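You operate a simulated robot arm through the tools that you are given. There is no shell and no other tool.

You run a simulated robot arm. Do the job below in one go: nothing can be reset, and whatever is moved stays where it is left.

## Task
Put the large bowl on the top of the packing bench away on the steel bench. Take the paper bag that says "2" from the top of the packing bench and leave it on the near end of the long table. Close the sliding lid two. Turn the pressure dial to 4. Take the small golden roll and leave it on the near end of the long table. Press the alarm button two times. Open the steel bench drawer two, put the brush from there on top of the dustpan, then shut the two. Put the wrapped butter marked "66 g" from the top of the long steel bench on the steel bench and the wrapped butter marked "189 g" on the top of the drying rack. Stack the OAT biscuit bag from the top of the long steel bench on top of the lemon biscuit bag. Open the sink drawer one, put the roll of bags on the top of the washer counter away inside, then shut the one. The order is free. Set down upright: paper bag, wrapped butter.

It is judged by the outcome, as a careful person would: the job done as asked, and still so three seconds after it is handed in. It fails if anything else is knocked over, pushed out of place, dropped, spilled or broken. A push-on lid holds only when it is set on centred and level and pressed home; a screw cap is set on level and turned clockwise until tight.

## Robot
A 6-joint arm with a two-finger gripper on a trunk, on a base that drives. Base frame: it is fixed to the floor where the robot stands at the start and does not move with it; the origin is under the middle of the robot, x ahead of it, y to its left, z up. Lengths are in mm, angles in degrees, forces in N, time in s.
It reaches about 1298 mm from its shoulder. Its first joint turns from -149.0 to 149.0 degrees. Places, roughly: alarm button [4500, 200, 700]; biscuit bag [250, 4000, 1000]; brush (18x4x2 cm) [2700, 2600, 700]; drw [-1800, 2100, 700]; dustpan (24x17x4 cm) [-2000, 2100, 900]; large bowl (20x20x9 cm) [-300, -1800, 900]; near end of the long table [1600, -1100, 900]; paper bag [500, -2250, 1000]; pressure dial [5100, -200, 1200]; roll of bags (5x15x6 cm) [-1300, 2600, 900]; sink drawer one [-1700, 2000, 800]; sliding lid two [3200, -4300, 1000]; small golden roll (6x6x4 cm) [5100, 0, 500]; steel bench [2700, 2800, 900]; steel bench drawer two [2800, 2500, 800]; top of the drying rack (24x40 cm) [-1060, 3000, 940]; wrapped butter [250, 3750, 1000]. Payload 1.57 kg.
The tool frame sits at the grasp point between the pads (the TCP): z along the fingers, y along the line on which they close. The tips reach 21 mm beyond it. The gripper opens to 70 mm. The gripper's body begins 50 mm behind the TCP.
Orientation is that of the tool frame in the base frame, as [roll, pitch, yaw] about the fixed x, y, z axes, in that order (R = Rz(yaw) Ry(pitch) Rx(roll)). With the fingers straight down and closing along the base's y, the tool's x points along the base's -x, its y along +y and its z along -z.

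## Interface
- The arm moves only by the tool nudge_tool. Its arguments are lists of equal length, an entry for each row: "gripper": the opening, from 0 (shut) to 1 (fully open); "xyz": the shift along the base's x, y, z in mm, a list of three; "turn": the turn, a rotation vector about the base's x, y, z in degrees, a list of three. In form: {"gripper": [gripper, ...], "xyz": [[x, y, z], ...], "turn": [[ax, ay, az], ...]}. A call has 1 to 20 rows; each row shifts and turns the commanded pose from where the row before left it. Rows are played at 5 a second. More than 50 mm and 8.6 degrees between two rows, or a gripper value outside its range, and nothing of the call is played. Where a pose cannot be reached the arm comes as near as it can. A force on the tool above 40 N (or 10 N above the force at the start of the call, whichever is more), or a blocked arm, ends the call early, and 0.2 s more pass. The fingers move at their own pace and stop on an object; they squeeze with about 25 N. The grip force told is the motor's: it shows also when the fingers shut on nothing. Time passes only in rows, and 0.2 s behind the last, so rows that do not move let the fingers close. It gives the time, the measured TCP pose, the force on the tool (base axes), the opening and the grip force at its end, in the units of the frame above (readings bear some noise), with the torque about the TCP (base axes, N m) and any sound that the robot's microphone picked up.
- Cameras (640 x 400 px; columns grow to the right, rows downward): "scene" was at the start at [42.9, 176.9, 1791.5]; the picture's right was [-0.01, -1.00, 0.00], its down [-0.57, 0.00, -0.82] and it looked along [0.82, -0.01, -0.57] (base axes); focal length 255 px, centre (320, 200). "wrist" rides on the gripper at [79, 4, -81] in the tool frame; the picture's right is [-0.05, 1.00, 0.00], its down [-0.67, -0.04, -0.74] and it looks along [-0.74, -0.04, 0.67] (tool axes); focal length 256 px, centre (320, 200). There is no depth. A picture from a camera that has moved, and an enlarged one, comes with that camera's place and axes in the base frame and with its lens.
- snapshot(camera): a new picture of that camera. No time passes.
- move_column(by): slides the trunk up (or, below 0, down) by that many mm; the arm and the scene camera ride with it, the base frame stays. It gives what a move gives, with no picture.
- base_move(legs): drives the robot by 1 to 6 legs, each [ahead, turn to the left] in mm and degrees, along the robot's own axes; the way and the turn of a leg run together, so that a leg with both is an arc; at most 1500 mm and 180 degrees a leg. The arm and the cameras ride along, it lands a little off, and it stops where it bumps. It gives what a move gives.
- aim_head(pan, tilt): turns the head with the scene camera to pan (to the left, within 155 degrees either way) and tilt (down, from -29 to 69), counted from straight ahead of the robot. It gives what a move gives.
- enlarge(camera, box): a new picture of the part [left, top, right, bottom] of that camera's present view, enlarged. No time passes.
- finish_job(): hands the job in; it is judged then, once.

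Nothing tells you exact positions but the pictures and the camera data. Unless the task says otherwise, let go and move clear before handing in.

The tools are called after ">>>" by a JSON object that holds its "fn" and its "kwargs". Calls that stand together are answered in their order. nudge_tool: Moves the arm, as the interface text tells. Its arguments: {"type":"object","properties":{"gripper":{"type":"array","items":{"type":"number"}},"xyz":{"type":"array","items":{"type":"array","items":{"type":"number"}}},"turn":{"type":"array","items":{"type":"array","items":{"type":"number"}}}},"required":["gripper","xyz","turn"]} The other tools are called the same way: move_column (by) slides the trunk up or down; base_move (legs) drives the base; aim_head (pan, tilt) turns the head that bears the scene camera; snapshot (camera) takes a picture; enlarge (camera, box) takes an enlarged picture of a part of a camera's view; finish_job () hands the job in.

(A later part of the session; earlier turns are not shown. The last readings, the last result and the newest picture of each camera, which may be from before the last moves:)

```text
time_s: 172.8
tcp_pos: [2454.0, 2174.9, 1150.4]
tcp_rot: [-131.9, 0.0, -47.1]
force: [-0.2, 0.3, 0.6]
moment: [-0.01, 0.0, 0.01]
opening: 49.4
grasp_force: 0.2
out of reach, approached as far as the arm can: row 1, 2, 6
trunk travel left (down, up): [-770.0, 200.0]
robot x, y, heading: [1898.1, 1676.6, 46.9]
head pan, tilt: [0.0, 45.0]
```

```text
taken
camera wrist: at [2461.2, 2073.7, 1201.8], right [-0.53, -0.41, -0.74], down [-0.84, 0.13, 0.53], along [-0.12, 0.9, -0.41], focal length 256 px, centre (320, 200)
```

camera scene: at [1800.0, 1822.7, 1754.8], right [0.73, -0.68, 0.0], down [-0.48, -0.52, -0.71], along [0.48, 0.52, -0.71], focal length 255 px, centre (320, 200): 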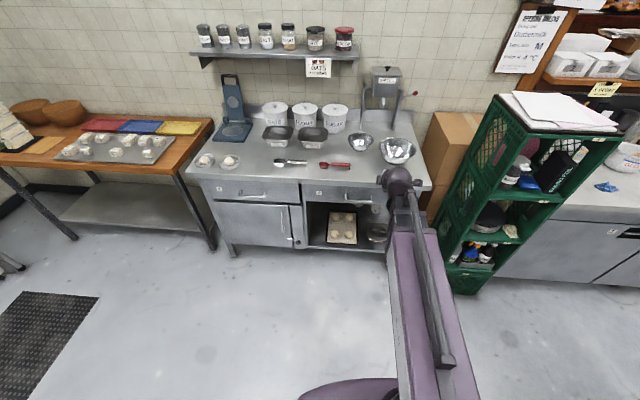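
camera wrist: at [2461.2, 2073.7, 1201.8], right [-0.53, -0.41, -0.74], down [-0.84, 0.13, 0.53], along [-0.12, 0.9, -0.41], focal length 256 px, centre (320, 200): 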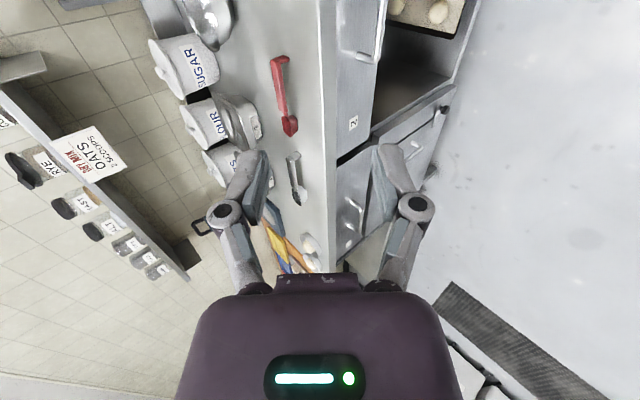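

The tilt works. Lowering and moving to the pre-grasp point just in front of and above the bar.

>>> {"fn": "move_column", "kwargs": {"by": -310}}

>>> {"fn": "nudge_tool", "kwargs": {"gripper": [0.7, 0.7, 0.7, 0.7, 0.7], "xyz": [[22, 31, 0], [22, 31, 0], [22, 31, 0], [21, 32, 0], [21, 32, 0]], "turn": [[0, 0, 0], [0, 0, 0], [0, 0, 0], [0, 0, 0], [0, 0, 0]]}}

>>> {"fn": "snapshot", "kwargs": {"camera": "wrist"}}

>>> {"fn": "enlarge", "kwargs": {"camera": "scene", "box": [300, 120, 460, 240]}}

```text
time_s: 175.8
tcp_pos: [2454.3, 2175.0, 839.5]
tcp_rot: [-132.2, 0.1, -47.2]
force: [0.9, 0.4, 0.7]
moment: [0.02, 0.03, 0.05]
opening: 49.0
grasp_force: 0.1
trunk travel left (down, up): [-460.0, 510.0]
robot x, y, heading: [1899.9, 1680.8, 46.8]
head pan, tilt: [0.0, 45.0]
```

```text
time_s: 177.0
tcp_pos: [2561.2, 2331.1, 839.2]
tcp_rot: [-132.3, 0.1, -47.1]
force: [-0.8, -0.3, -0.5]
moment: [0.01, 0.0, 0.04]
opening: 48.9
grasp_force: 0.0
trunk travel left (down, up): [-460.0, 510.0]
robot x, y, heading: [1903.6, 1680.8, 46.5]
head pan, tilt: [0.0, 45.0]
```

```text
taken
camera wrist: at [2570.0, 2230.7, 891.3], right [-0.53, -0.42, -0.74], down [-0.84, 0.13, 0.53], along [-0.13, 0.9, -0.42], focal length 256 px, centre (320, 200)
```

wrist: 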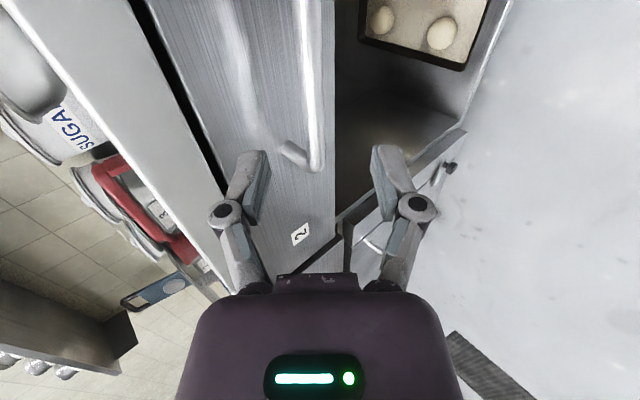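

```text
3.33 times, centred on (380, 180) of scene
camera zoom: at [1800.4, 1823.1, 1444.8], right [0.73, -0.68, 0.0], down [-0.48, -0.52, -0.71], along [0.48, 0.52, -0.71], focal length 849 px, centre (120, 267)
```

zoom: 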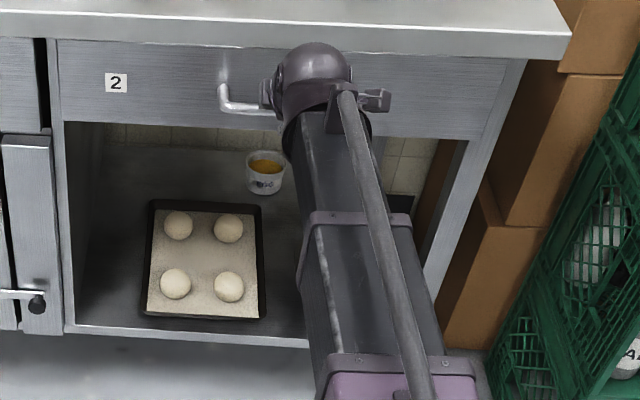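

Bar is centred between the fingers in the wrist view. Since z only comes from the trunk, I'll approach along the tool axis in stair-steps.

>>> {"fn": "nudge_tool", "kwargs": {"gripper": [0.8], "xyz": [[16, 16, 0]], "turn": [[0, 0, 0]]}}

>>> {"fn": "move_column", "kwargs": {"by": -27}}

>>> {"fn": "nudge_tool", "kwargs": {"gripper": [0.8], "xyz": [[16, 16, 0]], "turn": [[0, 0, 0]]}}

>>> {"fn": "snapshot", "kwargs": {"camera": "wrist"}}

```text
time_s: 177.4
tcp_pos: [2578.0, 2345.9, 839.8]
tcp_rot: [-132.1, 0.1, -47.0]
force: [-0.5, 0.7, 0.6]
moment: [0.0, -0.01, 0.01]
opening: 55.9
grasp_force: 0.0
trunk travel left (down, up): [-460.0, 510.0]
robot x, y, heading: [1900.1, 1676.9, 46.8]
head pan, tilt: [0.0, 45.0]
```

```text
time_s: 178.2
tcp_pos: [2576.7, 2346.0, 812.9]
tcp_rot: [-132.1, 0.0, -47.1]
force: [-0.1, -0.1, -0.4]
moment: [-0.02, 0.0, 0.0]
opening: 56.1
grasp_force: 0.0
trunk travel left (down, up): [-433.0, 537.0]
robot x, y, heading: [1899.7, 1681.6, 46.7]
head pan, tilt: [0.0, 45.0]
```

```text
time_s: 178.6
tcp_pos: [2594.1, 2362.6, 813.1]
tcp_rot: [-132.1, 0.1, -47.2]
force: [0.1, 0.1, -0.1]
moment: [-0.03, -0.01, -0.02]
opening: 55.9
grasp_force: 0.1
trunk travel left (down, up): [-433.0, 537.0]
robot x, y, heading: [1898.7, 1675.4, 46.5]
head pan, tilt: [0.0, 45.0]
```

```text
taken
camera wrist: at [2601.5, 2261.7, 864.5], right [-0.53, -0.42, -0.74], down [-0.84, 0.13, 0.53], along [-0.13, 0.9, -0.42], focal length 256 px, centre (320, 200)
```

wrist: 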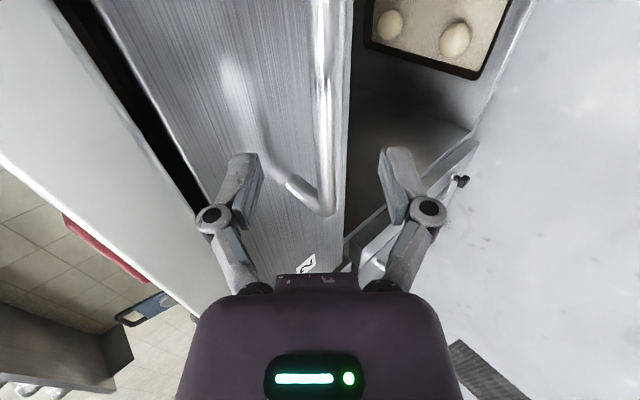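

>>> {"fn": "move_column", "kwargs": {"by": -24}}

>>> {"fn": "nudge_tool", "kwargs": {"gripper": [0.8], "xyz": [[9, 9, 0]], "turn": [[0, 0, 0]]}}

>>> {"fn": "snapshot", "kwargs": {"camera": "wrist"}}

>>> {"fn": "enlarge", "kwargs": {"camera": "scene", "box": [320, 110, 420, 190]}}

```text
time_s: 179.3
tcp_pos: [2592.8, 2362.4, 788.5]
tcp_rot: [-132.0, 0.1, -47.2]
force: [0.4, -0.1, 0.1]
moment: [0.02, 0.01, 0.03]
opening: 55.9
grasp_force: 0.0
trunk travel left (down, up): [-409.0, 561.0]
robot x, y, heading: [1901.8, 1681.5, 46.8]
head pan, tilt: [0.0, 45.0]
```

```text
time_s: 179.7
tcp_pos: [2602.6, 2370.4, 789.0]
tcp_rot: [-132.2, 0.1, -47.1]
force: [0.3, 0.6, -1.0]
moment: [-0.01, -0.01, 0.0]
opening: 56.0
grasp_force: 0.0
trunk travel left (down, up): [-409.0, 561.0]
robot x, y, heading: [1899.0, 1678.6, 46.8]
head pan, tilt: [0.0, 45.0]
```

```text
taken
camera wrist: at [2610.1, 2270.0, 840.4], right [-0.53, -0.42, -0.74], down [-0.84, 0.13, 0.53], along [-0.13, 0.9, -0.42], focal length 256 px, centre (320, 200)
```

wrist: 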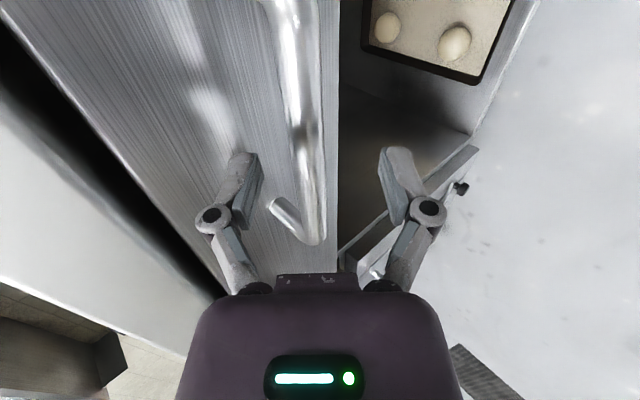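

```text
5.00 times, centred on (370, 150) of scene
camera zoom: at [1800.3, 1823.0, 1393.8], right [0.73, -0.68, 0.0], down [-0.48, -0.52, -0.71], along [0.48, 0.52, -0.71], focal length 1274 px, centre (70, 450)
```

zoom: 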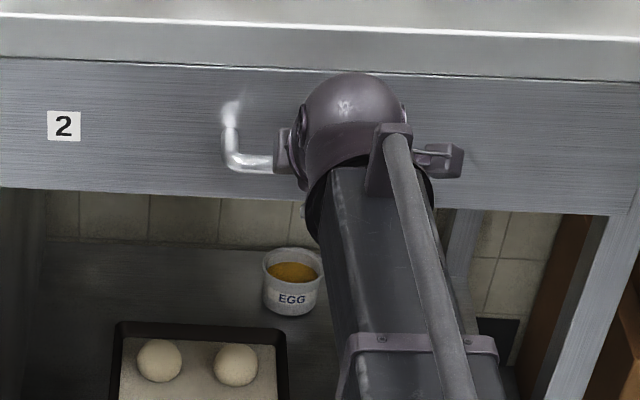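

The bar runs between the fingers at TCP depth. Closing.

>>> {"fn": "nudge_tool", "kwargs": {"gripper": [0.4, 0.1, 0, 0], "xyz": [[0, 0, 0], [0, 0, 0], [0, 0, 0], [0, 0, 0]], "turn": [[0, 0, 0], [0, 0, 0], [0, 0, 0], [0, 0, 0]]}}

>>> {"fn": "snapshot", "kwargs": {"camera": "wrist"}}

```text
time_s: 180.7
tcp_pos: [2602.0, 2369.3, 791.5]
tcp_rot: [-132.0, 0.0, -47.1]
force: [3.5, 4.1, 22.5]
moment: [0.31, -0.13, -0.01]
opening: 15.6
grasp_force: 31.9
trunk travel left (down, up): [-409.0, 561.0]
robot x, y, heading: [1899.1, 1682.2, 46.9]
head pan, tilt: [0.0, 45.0]
```

```text
taken
camera wrist: at [2609.2, 2269.2, 842.4], right [-0.53, -0.41, -0.74], down [-0.84, 0.13, 0.53], along [-0.12, 0.9, -0.41], focal length 256 px, centre (320, 200)
```

wrist: 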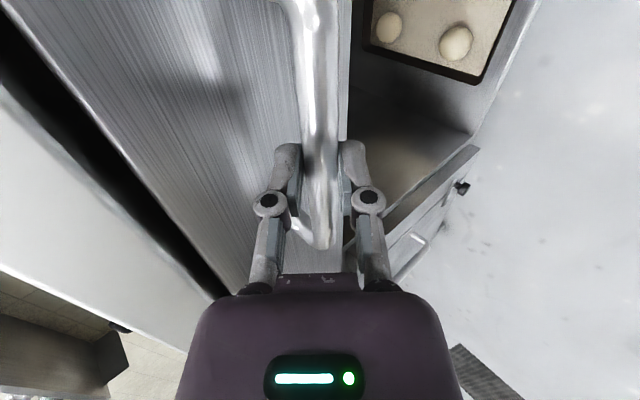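

Gripped (15.6 mm). Relieving the vertical load slightly and pulling the drawer open.

>>> {"fn": "move_column", "kwargs": {"by": 3}}

>>> {"fn": "nudge_tool", "kwargs": {"gripper": [0, 0, 0, 0, 0, 0, 0, 0], "xyz": [[-22, -20.5, 0], [-22, -20.5, 0], [-22, -20.5, 0], [-22, -20.5, 0], [-22, -20.5, 0], [-22, -20.5, 0], [-22, -20.5, 0], [-22, -20.5, 0]], "turn": [[0, 0, 0], [0, 0, 0], [0, 0, 0], [0, 0, 0], [0, 0, 0], [0, 0, 0], [0, 0, 0], [0, 0, 0]]}}

>>> {"fn": "snapshot", "kwargs": {"camera": "scene"}}

```text
time_s: 181.2
tcp_pos: [2601.6, 2370.1, 791.2]
tcp_rot: [-132.3, 0.0, -47.1]
force: [2.0, 2.7, 0.1]
moment: [0.07, 0.3, 0.12]
opening: 15.4
grasp_force: 32.0
trunk travel left (down, up): [-412.0, 558.0]
robot x, y, heading: [1894.8, 1678.7, 46.6]
head pan, tilt: [0.0, 45.0]
```

```text
time_s: 183.0
tcp_pos: [2424.3, 2205.4, 791.4]
tcp_rot: [-132.2, 0.1, -47.0]
force: [-14.1, 14.4, -2.7]
moment: [0.17, 0.3, 0.17]
opening: 16.0
grasp_force: 32.1
trunk travel left (down, up): [-412.0, 558.0]
robot x, y, heading: [1898.0, 1683.7, 46.7]
head pan, tilt: [0.0, 45.0]
```

```text
taken
camera scene: at [1799.4, 1824.3, 1396.5], right [0.73, -0.68, 0.0], down [-0.48, -0.52, -0.71], along [0.48, 0.52, -0.71], focal length 255 px, centre (320, 200)
```

scene: 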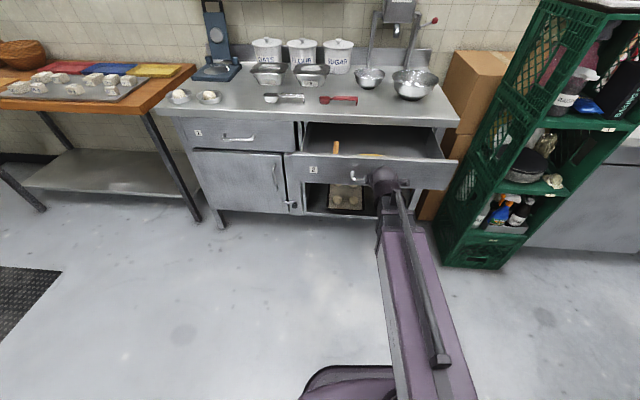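

The drawer opened ~240 mm. Releasing the handle, backing off, and raising to look inside.

>>> {"fn": "nudge_tool", "kwargs": {"gripper": [0.4, 1, 1, 1, 1], "xyz": [[0, 0, 0], [0, 0, 0], [0, 0, 0], [-11, -10, 0], [-11, -10, 0]], "turn": [[0, 0, 0], [0, 0, 0], [0, 0, 0], [0, 0, 0], [0, 0, 0]]}}

>>> {"fn": "move_column", "kwargs": {"by": 100}}

>>> {"fn": "nudge_tool", "kwargs": {"gripper": [1, 1, 1, 1, 1, 1], "xyz": [[0, 0, -10], [0, 0, -10], [0, 0, -10], [0, 0, -10], [0, 0, -10], [0, 0, -12]], "turn": [[-5.46, 5.85, 0], [-5.46, 5.85, 0], [-5.46, 5.85, 0], [-5.46, 5.85, 0], [-5.46, 5.85, 0], [-5.3, 5.7, 0]]}}

>>> {"fn": "move_column", "kwargs": {"by": 250}}

>>> {"fn": "snapshot", "kwargs": {"camera": "scene"}}

>>> {"fn": "snapshot", "kwargs": {"camera": "wrist"}}

```text
time_s: 184.2
tcp_pos: [2403.4, 2184.2, 790.9]
tcp_rot: [-132.2, 0.1, -47.2]
force: [-0.4, 0.0, -0.5]
moment: [0.0, 0.0, -0.02]
opening: 69.9
grasp_force: 0.1
trunk travel left (down, up): [-412.0, 558.0]
robot x, y, heading: [1899.6, 1680.0, 46.7]
head pan, tilt: [0.0, 45.0]
```

```text
time_s: 185.5
tcp_pos: [2403.8, 2185.0, 892.8]
tcp_rot: [-132.1, 0.1, -47.2]
force: [0.3, -0.1, 0.2]
moment: [-0.01, 0.01, -0.01]
opening: 70.1
grasp_force: 0.0
trunk travel left (down, up): [-512.0, 458.0]
robot x, y, heading: [1901.2, 1678.4, 46.8]
head pan, tilt: [0.0, 45.0]
```

```text
time_s: 186.9
tcp_pos: [2404.8, 2185.8, 830.8]
tcp_rot: [179.9, 0.0, -47.1]
force: [-0.9, -0.4, -0.5]
moment: [-0.02, -0.02, 0.0]
opening: 69.9
grasp_force: 0.1
out of reach, approached as far as the arm can: row 1, 2, 5, 6
trunk travel left (down, up): [-512.0, 458.0]
robot x, y, heading: [1894.5, 1679.6, 46.8]
head pan, tilt: [0.0, 45.0]
```

```text
time_s: 189.5
tcp_pos: [2404.2, 2185.5, 1079.8]
tcp_rot: [179.9, 0.1, -47.1]
force: [-0.1, -0.7, 0.3]
moment: [-0.03, 0.0, 0.0]
opening: 70.1
grasp_force: 0.2
trunk travel left (down, up): [-762.0, 208.0]
robot x, y, heading: [1896.8, 1683.7, 46.7]
head pan, tilt: [0.0, 45.0]
```

```text
taken
camera scene: at [1800.3, 1823.0, 1746.8], right [0.73, -0.68, 0.0], down [-0.48, -0.52, -0.71], along [0.48, 0.52, -0.71], focal length 255 px, centre (320, 200)
```

scene: 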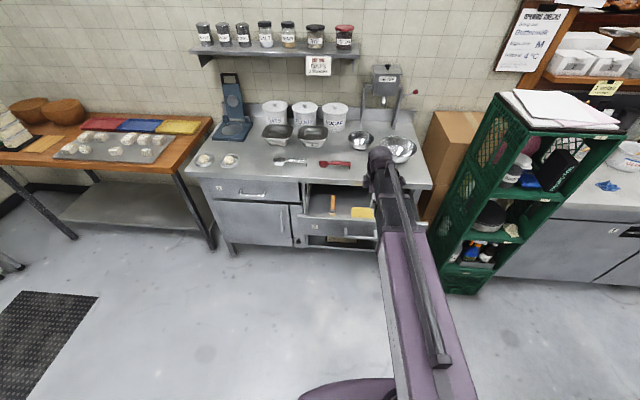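

```text
taken
camera wrist: at [2455.0, 2124.7, 1162.1], right [-0.77, -0.64, 0.0], down [-0.43, 0.51, 0.74], along [-0.48, 0.57, -0.67], focal length 256 px, centre (320, 200)
```

wrist: 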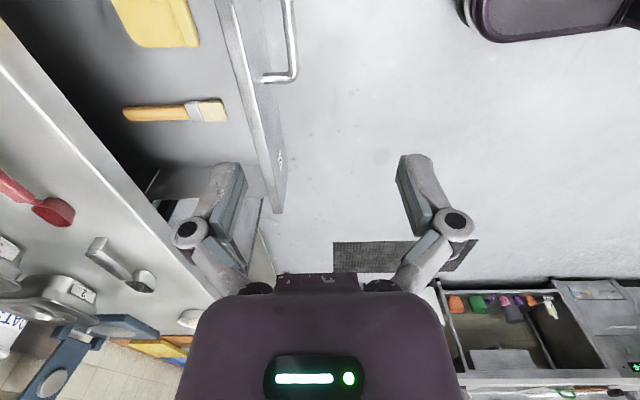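

The brush lies in the drawer with its handle pointing to the back. Zooming for an exact location.

>>> {"fn": "enlarge", "kwargs": {"camera": "scene", "box": [290, 170, 390, 250]}}

>>> {"fn": "enlarge", "kwargs": {"camera": "wrist", "box": [80, 60, 280, 185]}}

```text
5.00 times, centred on (340, 210) of scene
camera zoom: at [1800.3, 1823.0, 1746.8], right [0.73, -0.68, 0.0], down [-0.48, -0.52, -0.71], along [0.48, 0.52, -0.71], focal length 1274 px, centre (220, 150)
```

zoom: 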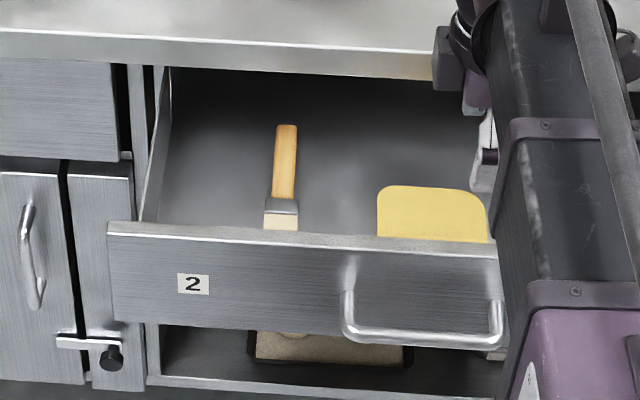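

```text
3.20 times, centred on (180, 122) of wrist
camera zoom: at [2455.0, 2124.7, 1162.1], right [-0.77, -0.64, 0.0], down [-0.43, 0.51, 0.74], along [-0.48, 0.57, -0.67], focal length 819 px, centre (768, 448)
```

zoom: 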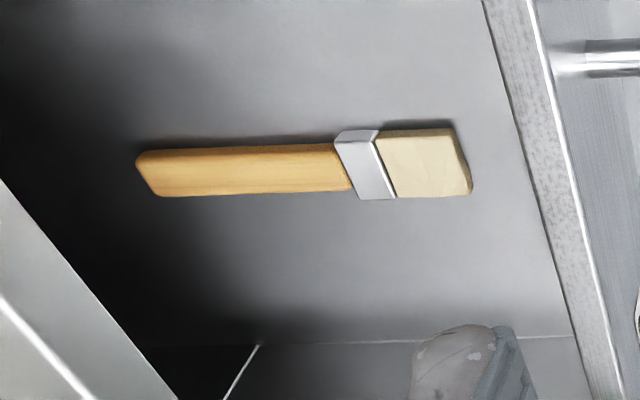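

Brush found (ferrule ≈ (2477, 2464, 718), drawer floor ≈ 700). I'll turn the gripper to close across the brush and hover over its ferrule, staying clear of the bench edge.

>>> {"fn": "nudge_tool", "kwargs": {"gripper": [1, 1, 1, 1, 1, 1, 1, 1, 1, 1, 1], "xyz": [[7, 25, 0], [7, 25, 0], [7, 26, 0], [7, 26, 0], [7, 26, 0], [7, 26, 0], [7, 26, 0], [7, 26, 0], [7, 26, 0], [7, 26, 0], [8, 25, 0]], "turn": [[0, 0, -8.33], [0, 0, -8.33], [0, 0, -8.33], [0, 0, -8.33], [0, 0, -8.33], [0, 0, -8.33], [0, 0, -8.33], [0, 0, -8.33], [0, 0, -8.33], [0, 0, -8.33], [0, 0, -8.33]]}}

>>> {"fn": "move_column", "kwargs": {"by": -200}}

>>> {"fn": "snapshot", "kwargs": {"camera": "wrist"}}

>>> {"fn": "snapshot", "kwargs": {"camera": "scene"}}

```text
time_s: 191.9
tcp_pos: [2484.5, 2468.9, 1080.5]
tcp_rot: [-179.9, 0.0, -138.9]
force: [-0.4, -1.2, 0.5]
moment: [0.0, 0.0, 0.02]
opening: 70.2
grasp_force: 0.1
trunk travel left (down, up): [-762.0, 208.0]
robot x, y, heading: [1899.5, 1677.6, 46.9]
head pan, tilt: [0.0, 45.0]
```

```text
time_s: 194.1
tcp_pos: [2484.4, 2468.0, 881.3]
tcp_rot: [180.0, 0.0, -138.8]
force: [-0.4, -0.1, -0.5]
moment: [0.01, 0.0, 0.0]
opening: 70.1
grasp_force: 0.1
trunk travel left (down, up): [-562.0, 408.0]
robot x, y, heading: [1903.1, 1681.6, 47.1]
head pan, tilt: [0.0, 45.0]
```

```text
taken
camera wrist: at [2421.3, 2419.7, 962.2], right [-0.62, 0.79, 0.0], down [0.52, 0.41, 0.75], along [0.59, 0.46, -0.67], focal length 256 px, centre (320, 200)
```

wrist: 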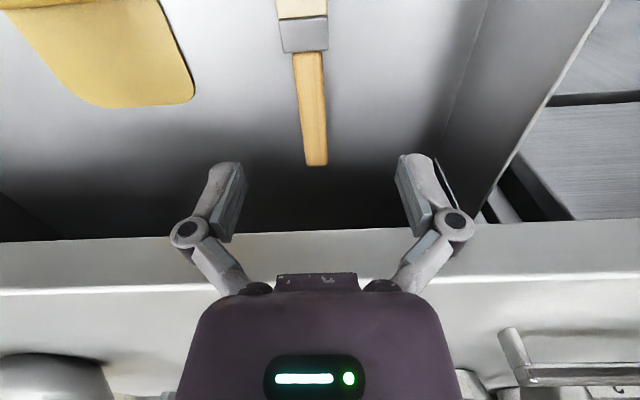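

```text
taken
camera scene: at [1800.3, 1823.0, 1546.8], right [0.73, -0.68, 0.0], down [-0.48, -0.52, -0.71], along [0.48, 0.52, -0.71], focal length 255 px, centre (320, 200)
```

scene: 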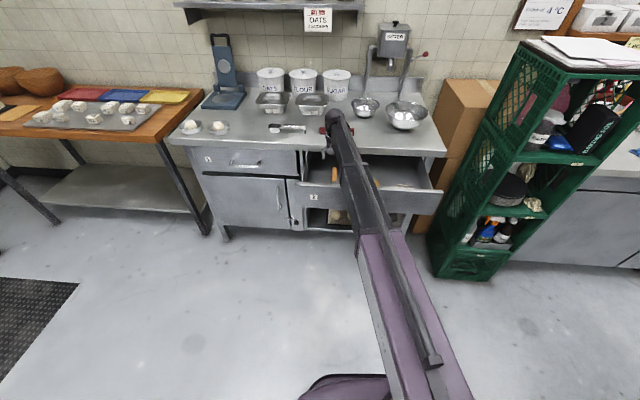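

Brush is ~10 mm off-centre; correcting and descending.

>>> {"fn": "nudge_tool", "kwargs": {"gripper": [1, 1], "xyz": [[4, -9, 0], [0, 0, 0]], "turn": [[0, 0, 0], [0, 0, 0]]}}

>>> {"fn": "move_column", "kwargs": {"by": -120}}

>>> {"fn": "snapshot", "kwargs": {"camera": "wrist"}}

```text
time_s: 194.7
tcp_pos: [2487.8, 2459.6, 880.1]
tcp_rot: [-180.0, 0.0, -138.7]
force: [0.3, 0.3, 0.1]
moment: [0.0, 0.01, -0.02]
opening: 70.1
grasp_force: 0.0
trunk travel left (down, up): [-562.0, 408.0]
robot x, y, heading: [1899.3, 1679.6, 46.6]
head pan, tilt: [0.0, 45.0]
```

```text
time_s: 196.2
tcp_pos: [2487.2, 2459.7, 760.7]
tcp_rot: [179.9, 0.0, -138.8]
force: [-0.5, 0.3, 0.4]
moment: [0.03, 0.01, 0.03]
opening: 70.0
grasp_force: 0.0
trunk travel left (down, up): [-442.0, 528.0]
robot x, y, heading: [1898.1, 1678.4, 46.6]
head pan, tilt: [0.0, 45.0]
```

```text
taken
camera wrist: at [2424.8, 2411.1, 842.2], right [-0.62, 0.79, 0.0], down [0.52, 0.41, 0.75], along [0.59, 0.46, -0.67], focal length 256 px, centre (320, 200)
```

wrist: 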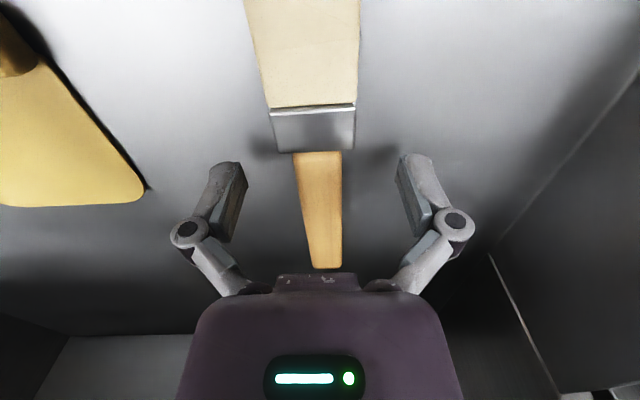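

>>> {"fn": "move_column", "kwargs": {"by": -32}}

>>> {"fn": "move_column", "kwargs": {"by": -5}}

>>> {"fn": "snapshot", "kwargs": {"camera": "wrist"}}

```text
time_s: 196.7
tcp_pos: [2487.0, 2459.9, 742.0]
tcp_rot: [-180.0, 0.2, -138.6]
force: [-0.4, -1.0, 25.6]
moment: [-0.02, 0.04, -0.01]
opening: 70.3
grasp_force: 0.1
trunk travel left (down, up): [-420.0, 550.0]
robot x, y, heading: [1898.1, 1683.0, 46.8]
head pan, tilt: [0.0, 45.0]
stopped: the force on the tool passed its limit at 92 N (the readings are from after the stop); the commanded pose is now the measured one
```

```text
time_s: 197.1
tcp_pos: [2487.3, 2458.0, 742.0]
tcp_rot: [180.0, 0.2, -138.7]
force: [-0.1, -0.1, 35.6]
moment: [-0.06, 0.09, -0.07]
opening: 70.2
grasp_force: 0.2
trunk travel left (down, up): [-419.0, 551.0]
robot x, y, heading: [1901.3, 1679.8, 46.8]
head pan, tilt: [0.0, 45.0]
stopped: the force on the tool passed its limit at 46 N (the readings are from after the stop); the commanded pose is now the measured one
```

```text
taken
camera wrist: at [2424.1, 2410.1, 822.6], right [-0.62, 0.79, 0.0], down [0.52, 0.41, 0.75], along [0.59, 0.46, -0.66], focal length 256 px, centre (320, 200)
```

wrist: 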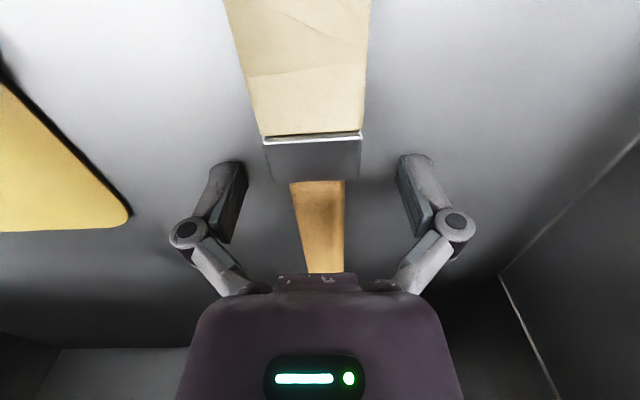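

The tips touched the drawer floor (z ≈ 721). Raising 4 mm and closing on the brush.

>>> {"fn": "move_column", "kwargs": {"by": 4}}

>>> {"fn": "nudge_tool", "kwargs": {"gripper": [0.5, 0.2, 0, 0], "xyz": [[0, 0, 0], [0, 0, 0], [0, 0, 0], [0, 0, 0]], "turn": [[0, 0, 0], [0, 0, 0], [0, 0, 0], [0, 0, 0]]}}

>>> {"fn": "move_column", "kwargs": {"by": 60}}

>>> {"fn": "snapshot", "kwargs": {"camera": "wrist"}}

```text
time_s: 197.6
tcp_pos: [2488.5, 2460.8, 742.2]
tcp_rot: [-180.0, 0.2, -138.7]
force: [1.3, -0.8, 4.1]
moment: [-0.01, 0.02, 0.06]
opening: 69.6
grasp_force: 0.1
trunk travel left (down, up): [-423.0, 547.0]
robot x, y, heading: [1898.7, 1680.2, 46.8]
head pan, tilt: [0.0, 45.0]
```

```text
time_s: 198.2
tcp_pos: [2487.3, 2459.5, 747.0]
tcp_rot: [-179.9, 0.5, -138.8]
force: [0.3, 2.0, 56.7]
moment: [-0.12, 0.3, -0.03]
opening: 56.1
grasp_force: 31.6
trunk travel left (down, up): [-423.0, 547.0]
robot x, y, heading: [1897.7, 1684.0, 46.9]
head pan, tilt: [0.0, 45.0]
stopped in row 3: the force on the tool passed its limit at 55 N (the readings are from after the stop); the commanded pose is now the measured one
```

```text
time_s: 199.2
tcp_pos: [2488.8, 2461.5, 801.6]
tcp_rot: [-179.9, 0.2, -138.7]
force: [0.2, -0.4, -1.3]
moment: [-0.01, 0.01, 0.02]
opening: 35.0
grasp_force: 24.9
trunk travel left (down, up): [-483.0, 487.0]
robot x, y, heading: [1898.7, 1675.3, 47.0]
head pan, tilt: [0.0, 45.0]
```

```text
taken
camera wrist: at [2426.0, 2412.4, 882.7], right [-0.62, 0.79, 0.0], down [0.52, 0.41, 0.75], along [0.59, 0.46, -0.66], focal length 256 px, centre (320, 200)
```

wrist: 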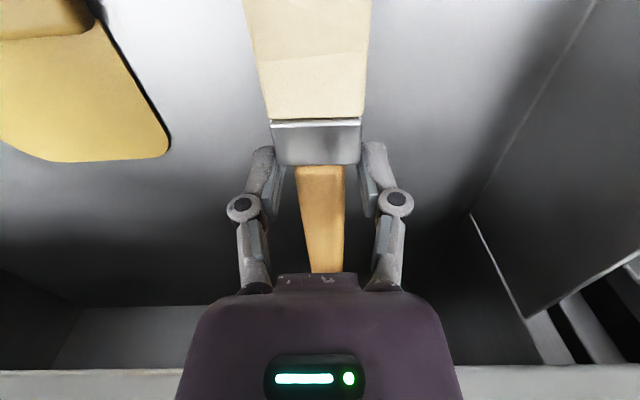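

The brush's ferrule is gripped (35 mm). Lifting out and checking.

>>> {"fn": "move_column", "kwargs": {"by": 280}}

>>> {"fn": "snapshot", "kwargs": {"camera": "wrist"}}

>>> {"fn": "snapshot", "kwargs": {"camera": "scene"}}

```text
time_s: 202.1
tcp_pos: [2489.5, 2461.4, 1081.3]
tcp_rot: [-179.8, 0.2, -138.8]
force: [0.4, 0.6, -0.6]
moment: [0.02, 0.0, -0.01]
opening: 0.0
grasp_force: 24.9
trunk travel left (down, up): [-763.0, 207.0]
robot x, y, heading: [1897.5, 1678.1, 46.8]
head pan, tilt: [0.0, 45.0]
```

```text
taken
camera wrist: at [2425.9, 2412.3, 1162.9], right [-0.62, 0.79, 0.0], down [0.52, 0.41, 0.75], along [0.59, 0.46, -0.66], focal length 256 px, centre (320, 200)
```

wrist: 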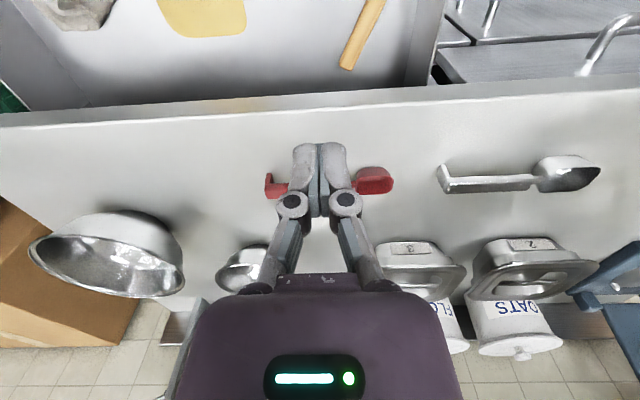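

```text
taken
camera scene: at [1800.5, 1823.3, 1747.8], right [0.73, -0.68, 0.0], down [-0.48, -0.52, -0.71], along [0.48, 0.52, -0.71], focal length 255 px, centre (320, 200)
```

scene: 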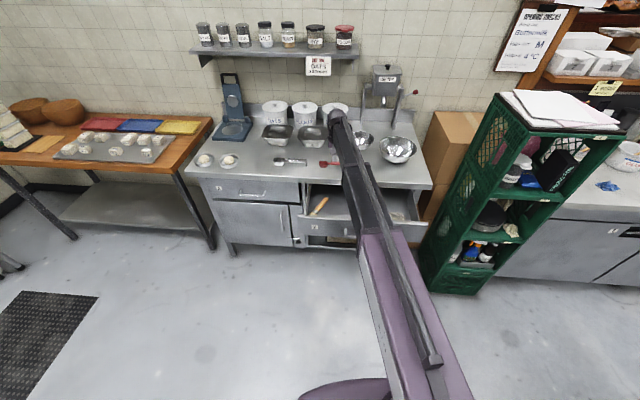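

The brush slipped back into the drawer because the fingertips swing down as they close and jammed on the floor. I'll look at its new pose and regrasp with more height margin.

>>> {"fn": "enlarge", "kwargs": {"camera": "scene", "box": [290, 170, 390, 250]}}

>>> {"fn": "nudge_tool", "kwargs": {"gripper": [1, 1, 1, 1], "xyz": [[-35, -31, 0], [-35, -31, 0], [-35, -31, 0], [0, 0, 0]], "turn": [[0, 0, 0], [0, 0, 0], [0, 0, 0], [0, 0, 0]]}}

>>> {"fn": "snapshot", "kwargs": {"camera": "wrist"}}

```text
5.00 times, centred on (340, 210) of scene
camera zoom: at [1800.5, 1823.3, 1747.8], right [0.73, -0.68, 0.0], down [-0.48, -0.52, -0.71], along [0.48, 0.52, -0.71], focal length 1274 px, centre (220, 150)
```

zoom: 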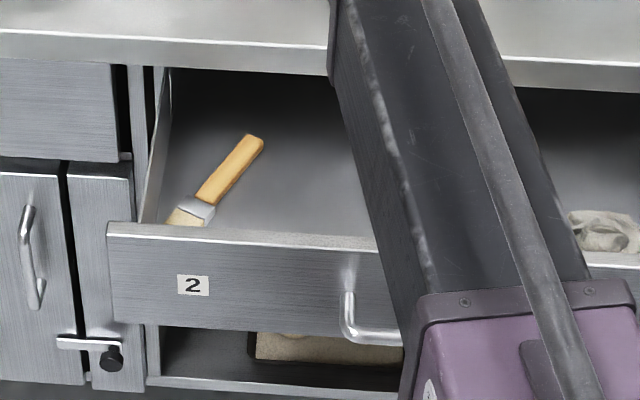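

```text
time_s: 203.1
tcp_pos: [2383.8, 2366.7, 1081.9]
tcp_rot: [-180.0, 0.2, -138.8]
force: [0.5, 1.1, 0.6]
moment: [0.01, -0.02, 0.02]
opening: 70.0
grasp_force: 0.1
trunk travel left (down, up): [-763.0, 207.0]
robot x, y, heading: [1897.9, 1679.5, 47.1]
head pan, tilt: [0.0, 45.0]
```

```text
taken
camera wrist: at [2321.4, 2318.4, 1162.6], right [-0.62, 0.79, 0.0], down [0.52, 0.41, 0.75], along [0.59, 0.46, -0.66], focal length 256 px, centre (320, 200)
```

wrist: 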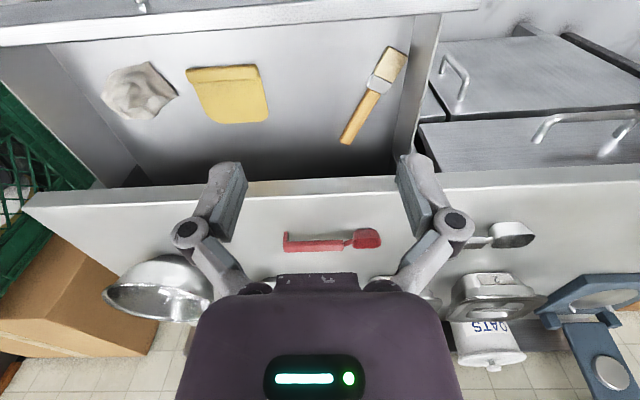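

Brush now points at heading ~15°; handle grasp point ≈ (2440, 2521). Moving over it with matching yaw.

>>> {"fn": "nudge_tool", "kwargs": {"gripper": [0.8, 0.8, 0.8, 0.8], "xyz": [[14, 38, 0], [14, 38, 0], [14, 39, 0], [14, 39, 0]], "turn": [[0, 0, -6.5], [0, 0, -6.5], [0, 0, -6.5], [0, 0, -6.5]]}}

>>> {"fn": "move_column", "kwargs": {"by": -250}}

>>> {"fn": "snapshot", "kwargs": {"camera": "wrist"}}

```text
time_s: 204.1
tcp_pos: [2440.8, 2520.6, 1082.2]
tcp_rot: [-179.9, 0.2, -164.7]
force: [1.1, -0.4, 1.2]
moment: [-0.02, -0.01, -0.02]
opening: 56.0
grasp_force: 0.1
trunk travel left (down, up): [-763.0, 207.0]
robot x, y, heading: [1894.2, 1679.9, 47.0]
head pan, tilt: [0.0, 45.0]
```

```text
time_s: 206.7
tcp_pos: [2440.7, 2520.6, 833.1]
tcp_rot: [-180.0, 0.2, -164.7]
force: [-0.4, 1.2, 0.0]
moment: [-0.03, -0.02, 0.02]
opening: 56.0
grasp_force: 0.0
trunk travel left (down, up): [-513.0, 457.0]
robot x, y, heading: [1903.2, 1678.3, 46.8]
head pan, tilt: [0.0, 45.0]
```

```text
taken
camera wrist: at [2362.8, 2504.8, 913.1], right [-0.21, 0.98, 0.0], down [0.65, 0.14, 0.75], along [0.73, 0.16, -0.66], focal length 256 px, centre (320, 200)
```

wrist: 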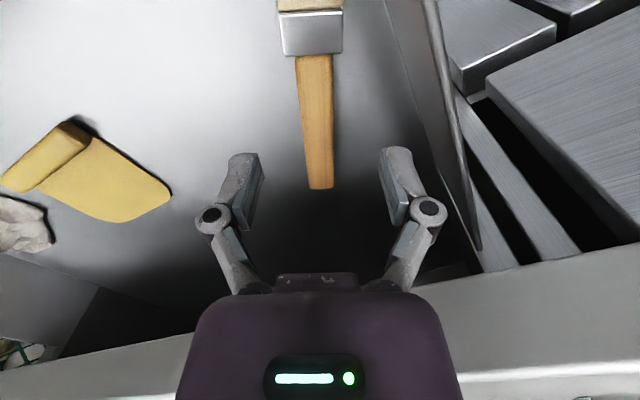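

Well aligned. Descending to leave a few mm over the floor and closing.

>>> {"fn": "nudge_tool", "kwargs": {"gripper": [0.75], "xyz": [[0, -2.5, 0]], "turn": [[0, 0, 0]]}}

>>> {"fn": "move_column", "kwargs": {"by": -83}}

>>> {"fn": "nudge_tool", "kwargs": {"gripper": [0.5, 0.2, 0, 0, 0], "xyz": [[0, 0, 0], [0, 0, 0], [0, 0, 0], [0, 0, 0], [0, 0, 0]], "turn": [[0, 0, 0], [0, 0, 0], [0, 0, 0], [0, 0, 0], [0, 0, 0]]}}

>>> {"fn": "snapshot", "kwargs": {"camera": "wrist"}}

```text
time_s: 207.1
tcp_pos: [2441.8, 2518.0, 831.1]
tcp_rot: [-179.9, 0.3, -164.7]
force: [0.0, -0.5, -0.1]
moment: [-0.01, 0.02, 0.0]
opening: 52.5
grasp_force: 0.0
trunk travel left (down, up): [-513.0, 457.0]
robot x, y, heading: [1899.0, 1680.3, 46.7]
head pan, tilt: [0.0, 45.0]
```

```text
time_s: 208.2
tcp_pos: [2441.8, 2517.4, 748.8]
tcp_rot: [-179.9, 0.3, -164.7]
force: [1.7, -2.2, 0.8]
moment: [0.22, 0.14, 0.29]
opening: 52.8
grasp_force: 0.4
trunk travel left (down, up): [-430.0, 540.0]
robot x, y, heading: [1897.6, 1679.2, 46.9]
head pan, tilt: [0.0, 45.0]
```

```text
time_s: 208.9
tcp_pos: [2439.2, 2516.0, 752.8]
tcp_rot: [179.8, 0.4, -164.7]
force: [0.7, 1.0, 44.7]
moment: [-0.18, 0.14, -0.09]
opening: 23.1
grasp_force: 25.1
trunk travel left (down, up): [-430.0, 540.0]
robot x, y, heading: [1899.0, 1679.9, 46.5]
head pan, tilt: [0.0, 45.0]
stopped in row 3: the force on the tool passed its limit at 43 N (the readings are from after the stop); the commanded pose is now the measured one
```

```text
taken
camera wrist: at [2361.1, 2499.9, 834.6], right [-0.21, 0.98, 0.0], down [0.65, 0.14, 0.75], along [0.73, 0.16, -0.66], focal length 256 px, centre (320, 200)
```

wrist: 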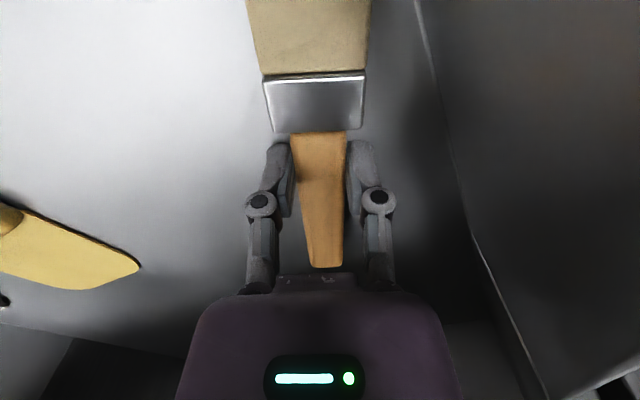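

>>> {"fn": "move_column", "kwargs": {"by": 60}}

>>> {"fn": "nudge_tool", "kwargs": {"gripper": [0, 0, 0], "xyz": [[0, 0, 0], [0, 0, 0], [0, 0, 0]], "turn": [[0, 0, 0], [0, 0, 0], [0, 0, 0]]}}

>>> {"fn": "snapshot", "kwargs": {"camera": "wrist"}}

```text
time_s: 209.9
tcp_pos: [2440.1, 2518.3, 808.3]
tcp_rot: [-179.9, 0.2, -164.7]
force: [0.1, -0.8, 0.2]
moment: [0.01, 0.01, 0.02]
opening: 23.0
grasp_force: 24.9
trunk travel left (down, up): [-490.0, 480.0]
robot x, y, heading: [1893.2, 1680.4, 46.7]
head pan, tilt: [0.0, 45.0]
```

```text
time_s: 210.8
tcp_pos: [2439.7, 2518.9, 808.4]
tcp_rot: [-180.0, 0.2, -164.7]
force: [0.3, -0.2, -0.6]
moment: [0.01, -0.01, 0.0]
opening: 23.0
grasp_force: 24.9
trunk travel left (down, up): [-490.0, 480.0]
robot x, y, heading: [1899.5, 1678.2, 46.8]
head pan, tilt: [0.0, 45.0]
```

```text
taken
camera wrist: at [2362.8, 2502.4, 889.9], right [-0.21, 0.98, 0.0], down [0.65, 0.14, 0.75], along [0.73, 0.16, -0.66], focal length 256 px, centre (320, 200)
```

wrist: 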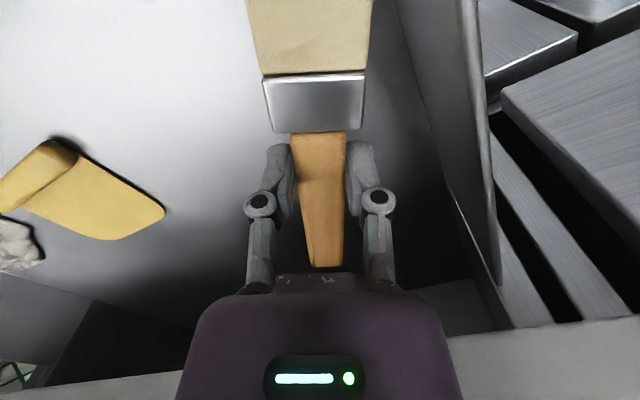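

The brush is firmly held. Leaving the drawer open for now (I'll shut it when I return with the butter). Raising, retracting and driving to the washer-side counter with the dustpan.

>>> {"fn": "move_column", "kwargs": {"by": 330}}

>>> {"fn": "nudge_tool", "kwargs": {"gripper": [0, 0, 0, 0, 0, 0, 0, 0, 0], "xyz": [[-20, -36, 0], [-20, -36, 0], [-20, -36, 0], [-20, -36, 0], [-20, -36, 0], [-20, -36, 0], [-20, -36, 0], [-20, -36, 0], [-20, -36, 0]], "turn": [[0, 0, 0], [0, 0, 0], [0, 0, 0], [0, 0, 0], [0, 0, 0], [0, 0, 0], [0, 0, 0], [0, 0, 0], [0, 0, 0]]}}

>>> {"fn": "base_move", "kwargs": {"legs": [[-150, 0], [0, 138], [1500, 0], [1500, 0], [0, -52]]}}

>>> {"fn": "snapshot", "kwargs": {"camera": "scene"}}

>>> {"fn": "snapshot", "kwargs": {"camera": "wrist"}}

```text
time_s: 214.0
tcp_pos: [2440.6, 2518.0, 1138.5]
tcp_rot: [-179.8, 0.3, -164.6]
force: [0.1, 0.4, 0.3]
moment: [0.0, 0.0, -0.01]
opening: 0.0
grasp_force: 25.3
trunk travel left (down, up): [-820.0, 150.0]
robot x, y, heading: [1896.3, 1678.6, 46.8]
head pan, tilt: [0.0, 45.0]
```

```text
time_s: 216.0
tcp_pos: [2260.0, 2193.9, 1138.7]
tcp_rot: [-180.0, 0.2, -164.8]
force: [-0.5, 0.2, 0.2]
moment: [0.02, -0.02, 0.01]
opening: 0.0
grasp_force: 24.8
trunk travel left (down, up): [-820.0, 150.0]
robot x, y, heading: [1898.4, 1681.1, 46.6]
head pan, tilt: [0.0, 45.0]
```

```text
time_s: 247.0
tcp_pos: [-1651.0, 1600.2, 1138.0]
tcp_rot: [-179.9, 0.0, -78.5]
force: [0.1, 0.0, 0.0]
moment: [0.02, -0.02, 0.04]
opening: 0.0
grasp_force: 24.6
trunk travel left (down, up): [-820.0, 150.0]
robot x, y, heading: [-1146.6, 1217.3, 133.5]
head pan, tilt: [0.0, 45.0]
```

```text
taken
camera scene: at [-1294.1, 1129.4, 1804.9], right [0.73, 0.69, 0.0], down [0.49, -0.51, -0.71], along [-0.49, 0.51, -0.71], focal length 255 px, centre (320, 200)
```

scene: 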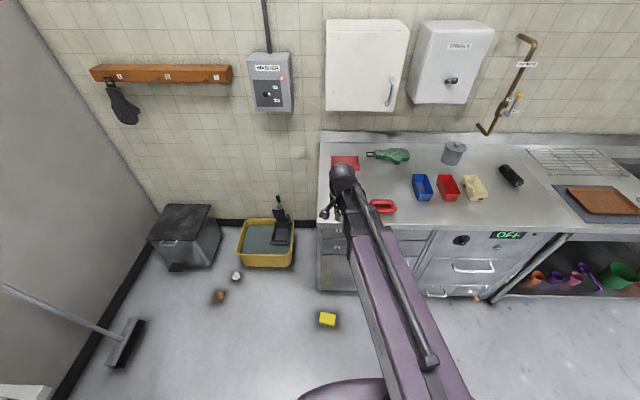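

```text
taken
camera wrist: at [-1639.5, 1522.1, 1219.4], right [-0.99, -0.15, 0.0], down [-0.1, 0.66, 0.75], along [-0.11, 0.74, -0.67], focal length 256 px, centre (320, 200)
```

wrist: 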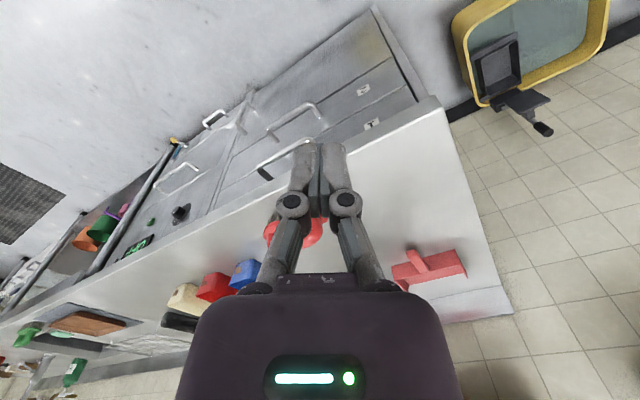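

The gripper is empty: the brush handle must have caught under the bench edge while lifting and dropped back. I'll get it again later; since I'm at the sink counter, I'll do the roll of bags and drawer one first. Moving the arm aside for a view.

>>> {"fn": "nudge_tool", "kwargs": {"gripper": [1, 1, 1, 1, 1, 1, 1, 1], "xyz": [[43, 22, 0], [43, 22, 0], [43, 22, 0], [43, 22, 0], [43, 22, 0], [43, 22, 0], [43, 22, 0], [43, 22, 0]], "turn": [[0, 0, 0], [0, 0, 0], [0, 0, 0], [0, 0, 0], [0, 0, 0], [0, 0, 0], [0, 0, 0], [0, 0, 0]]}}

>>> {"fn": "snapshot", "kwargs": {"camera": "scene"}}

>>> {"fn": "enlarge", "kwargs": {"camera": "scene", "box": [300, 130, 440, 250]}}

>>> {"fn": "enlarge", "kwargs": {"camera": "scene", "box": [400, 130, 560, 250]}}

>>> {"fn": "snapshot", "kwargs": {"camera": "wrist"}}

```text
time_s: 248.8
tcp_pos: [-1306.6, 1776.3, 1138.5]
tcp_rot: [180.0, 0.2, -78.5]
force: [0.1, -0.5, 0.1]
moment: [-0.02, 0.01, -0.02]
opening: 70.0
grasp_force: 0.0
trunk travel left (down, up): [-820.0, 150.0]
robot x, y, heading: [-1142.6, 1218.6, 133.1]
head pan, tilt: [0.0, 45.0]
```

```text
taken
camera scene: at [-1292.1, 1128.1, 1805.0], right [0.73, 0.69, 0.0], down [0.49, -0.51, -0.71], along [-0.49, 0.51, -0.71], focal length 255 px, centre (320, 200)
```

scene: 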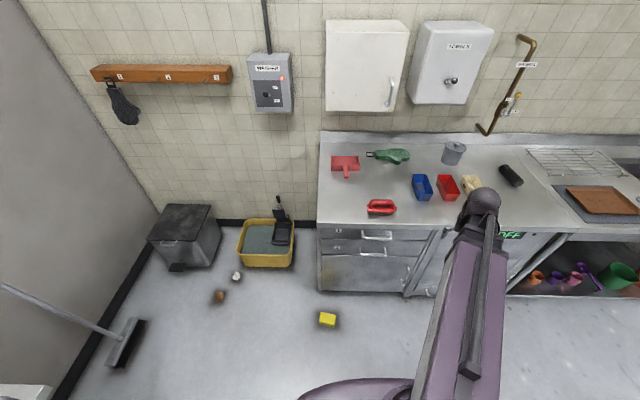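

```text
3.33 times, centred on (370, 190) of scene
camera zoom: at [-1292.1, 1128.1, 1805.0], right [0.73, 0.69, 0.0], down [0.49, -0.51, -0.71], along [-0.49, 0.51, -0.71], focal length 849 px, centre (153, 233)
```

zoom: 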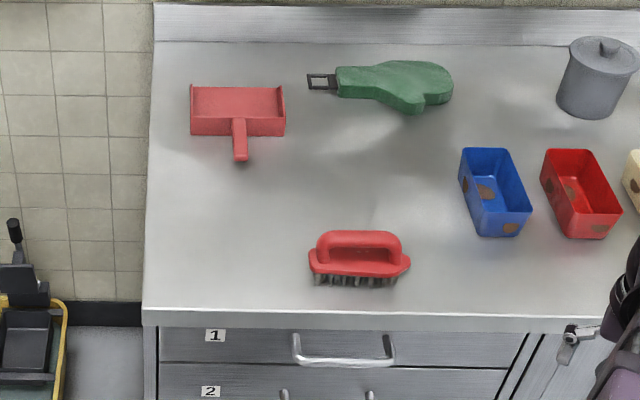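

```text
3.33 times, centred on (480, 190) of scene
camera zoom: at [-1292.1, 1128.1, 1805.0], right [0.73, 0.69, 0.0], down [0.49, -0.51, -0.71], along [-0.49, 0.51, -0.71], focal length 849 px, centre (-213, 233)
```

zoom: 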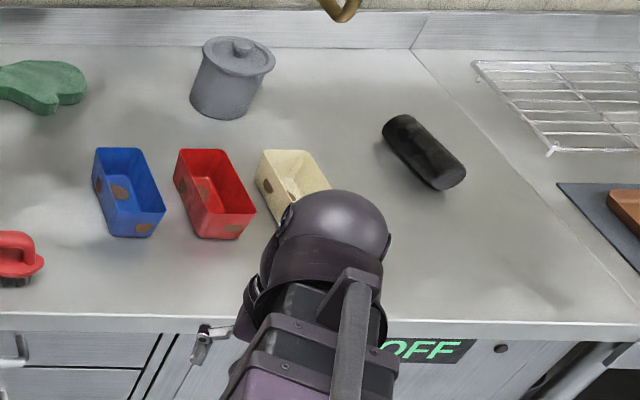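

```text
taken
camera wrist: at [-1294.0, 1698.2, 1220.0], right [-0.99, -0.15, 0.0], down [-0.1, 0.66, 0.75], along [-0.11, 0.74, -0.66], focal length 256 px, centre (320, 200)
```

wrist: 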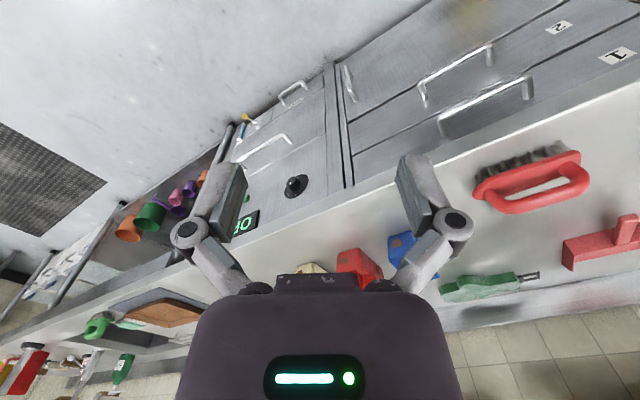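

Drawer one's bar is at about (-1595, 1854, 808), close under the counter edge, so a horizontal gripper approach is best. Backing up 250 mm, then yawing and pitching the tool toward the drawer.

>>> {"fn": "base_move", "kwargs": {"legs": [[-250, 0]]}}

>>> {"fn": "nudge_tool", "kwargs": {"gripper": [1, 1, 1, 1, 1, 1, 1], "xyz": [[-30, -10, 0], [-30, -10, 0], [-30, -10, 0], [-30, -10, 0], [-30, -10, 0], [-30, -10, 0], [-30, -10, 0]], "turn": [[0, 0, -8.5], [0, 0, -8.5], [0, 0, -8.5], [0, 0, -8.5], [0, 0, -8.5], [0, 0, -8.5], [0, 0, -8.5]]}}

>>> {"fn": "nudge_tool", "kwargs": {"gripper": [0.8, 0.8, 0.8, 0.8, 0.8, 0.8, 0.8, 0.8, 0.8, 0.8], "xyz": [[0, 0, 5], [0, 0, 10], [0, 0, 15], [0, 0, 20], [0, 0, 22], [0, 0, 24], [0, 0, 26], [0, 0, 28], [0, 0, 29], [0, 0, 30]], "turn": [[6.33, 5.67, 0], [6.33, 5.67, 0], [6.33, 5.67, 0], [6.33, 5.67, 0], [6.33, 5.67, 0], [6.33, 5.67, 0], [6.33, 5.67, 0], [6.33, 5.67, 0], [6.33, 5.67, 0], [6.33, 5.67, 0]]}}

>>> {"fn": "snapshot", "kwargs": {"camera": "wrist"}}

>>> {"fn": "snapshot", "kwargs": {"camera": "scene"}}

```text
time_s: 250.9
tcp_pos: [-1132.5, 1592.7, 1139.3]
tcp_rot: [-180.0, 0.2, -78.6]
force: [0.1, 0.1, 1.1]
moment: [0.03, 0.01, -0.01]
opening: 69.9
grasp_force: 0.1
trunk travel left (down, up): [-820.0, 150.0]
robot x, y, heading: [-974.6, 1033.3, 133.5]
head pan, tilt: [0.0, 45.0]
```

```text
time_s: 252.5
tcp_pos: [-1345.5, 1523.4, 1138.1]
tcp_rot: [-179.9, 0.2, -138.2]
force: [0.2, 0.5, -0.1]
moment: [0.01, -0.06, 0.01]
opening: 69.9
grasp_force: 0.1
trunk travel left (down, up): [-820.0, 150.0]
robot x, y, heading: [-973.4, 1035.4, 133.5]
head pan, tilt: [0.0, 45.0]
```

```text
time_s: 254.7
tcp_pos: [-1404.5, 1613.3, 1308.5]
tcp_rot: [94.9, 0.1, -138.5]
force: [-0.3, -0.4, -0.4]
moment: [0.02, 0.0, -0.02]
opening: 56.2
grasp_force: 0.2
out of reach, approached as far as the arm can: row 2, 3, 4, 5, 6, 7, 8, 9, 10
trunk travel left (down, up): [-820.0, 150.0]
robot x, y, heading: [-967.5, 1034.6, 133.1]
head pan, tilt: [0.0, 45.0]
```

```text
taken
camera wrist: at [-1410.4, 1501.6, 1320.3], right [-0.02, 0.1, 0.99], down [0.99, -0.12, 0.03], along [0.12, 0.99, -0.1], focal length 256 px, centre (320, 200)
```

wrist: 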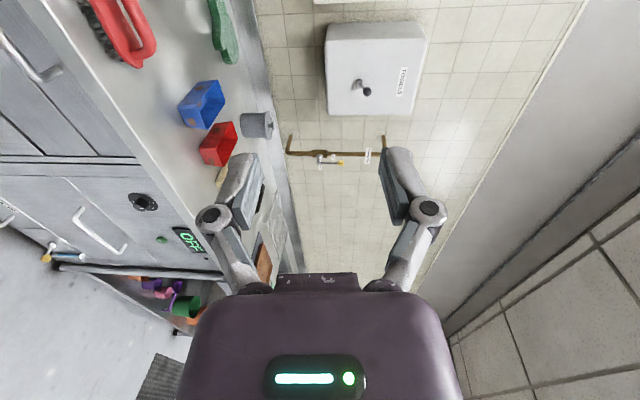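

```text
taken
camera scene: at [-1120.0, 944.9, 1804.9], right [0.73, 0.69, 0.0], down [0.49, -0.51, -0.71], along [-0.49, 0.51, -0.71], focal length 255 px, centre (320, 200)
```

scene: 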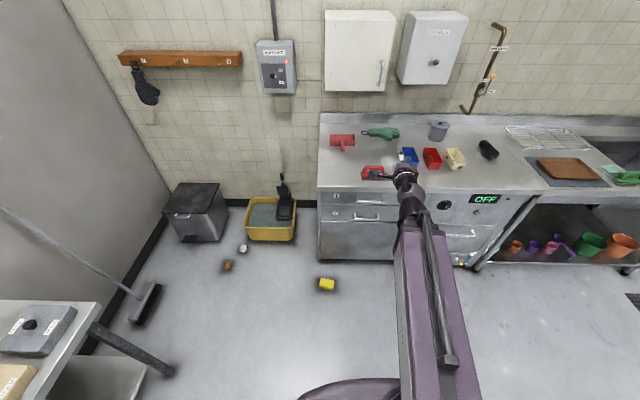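

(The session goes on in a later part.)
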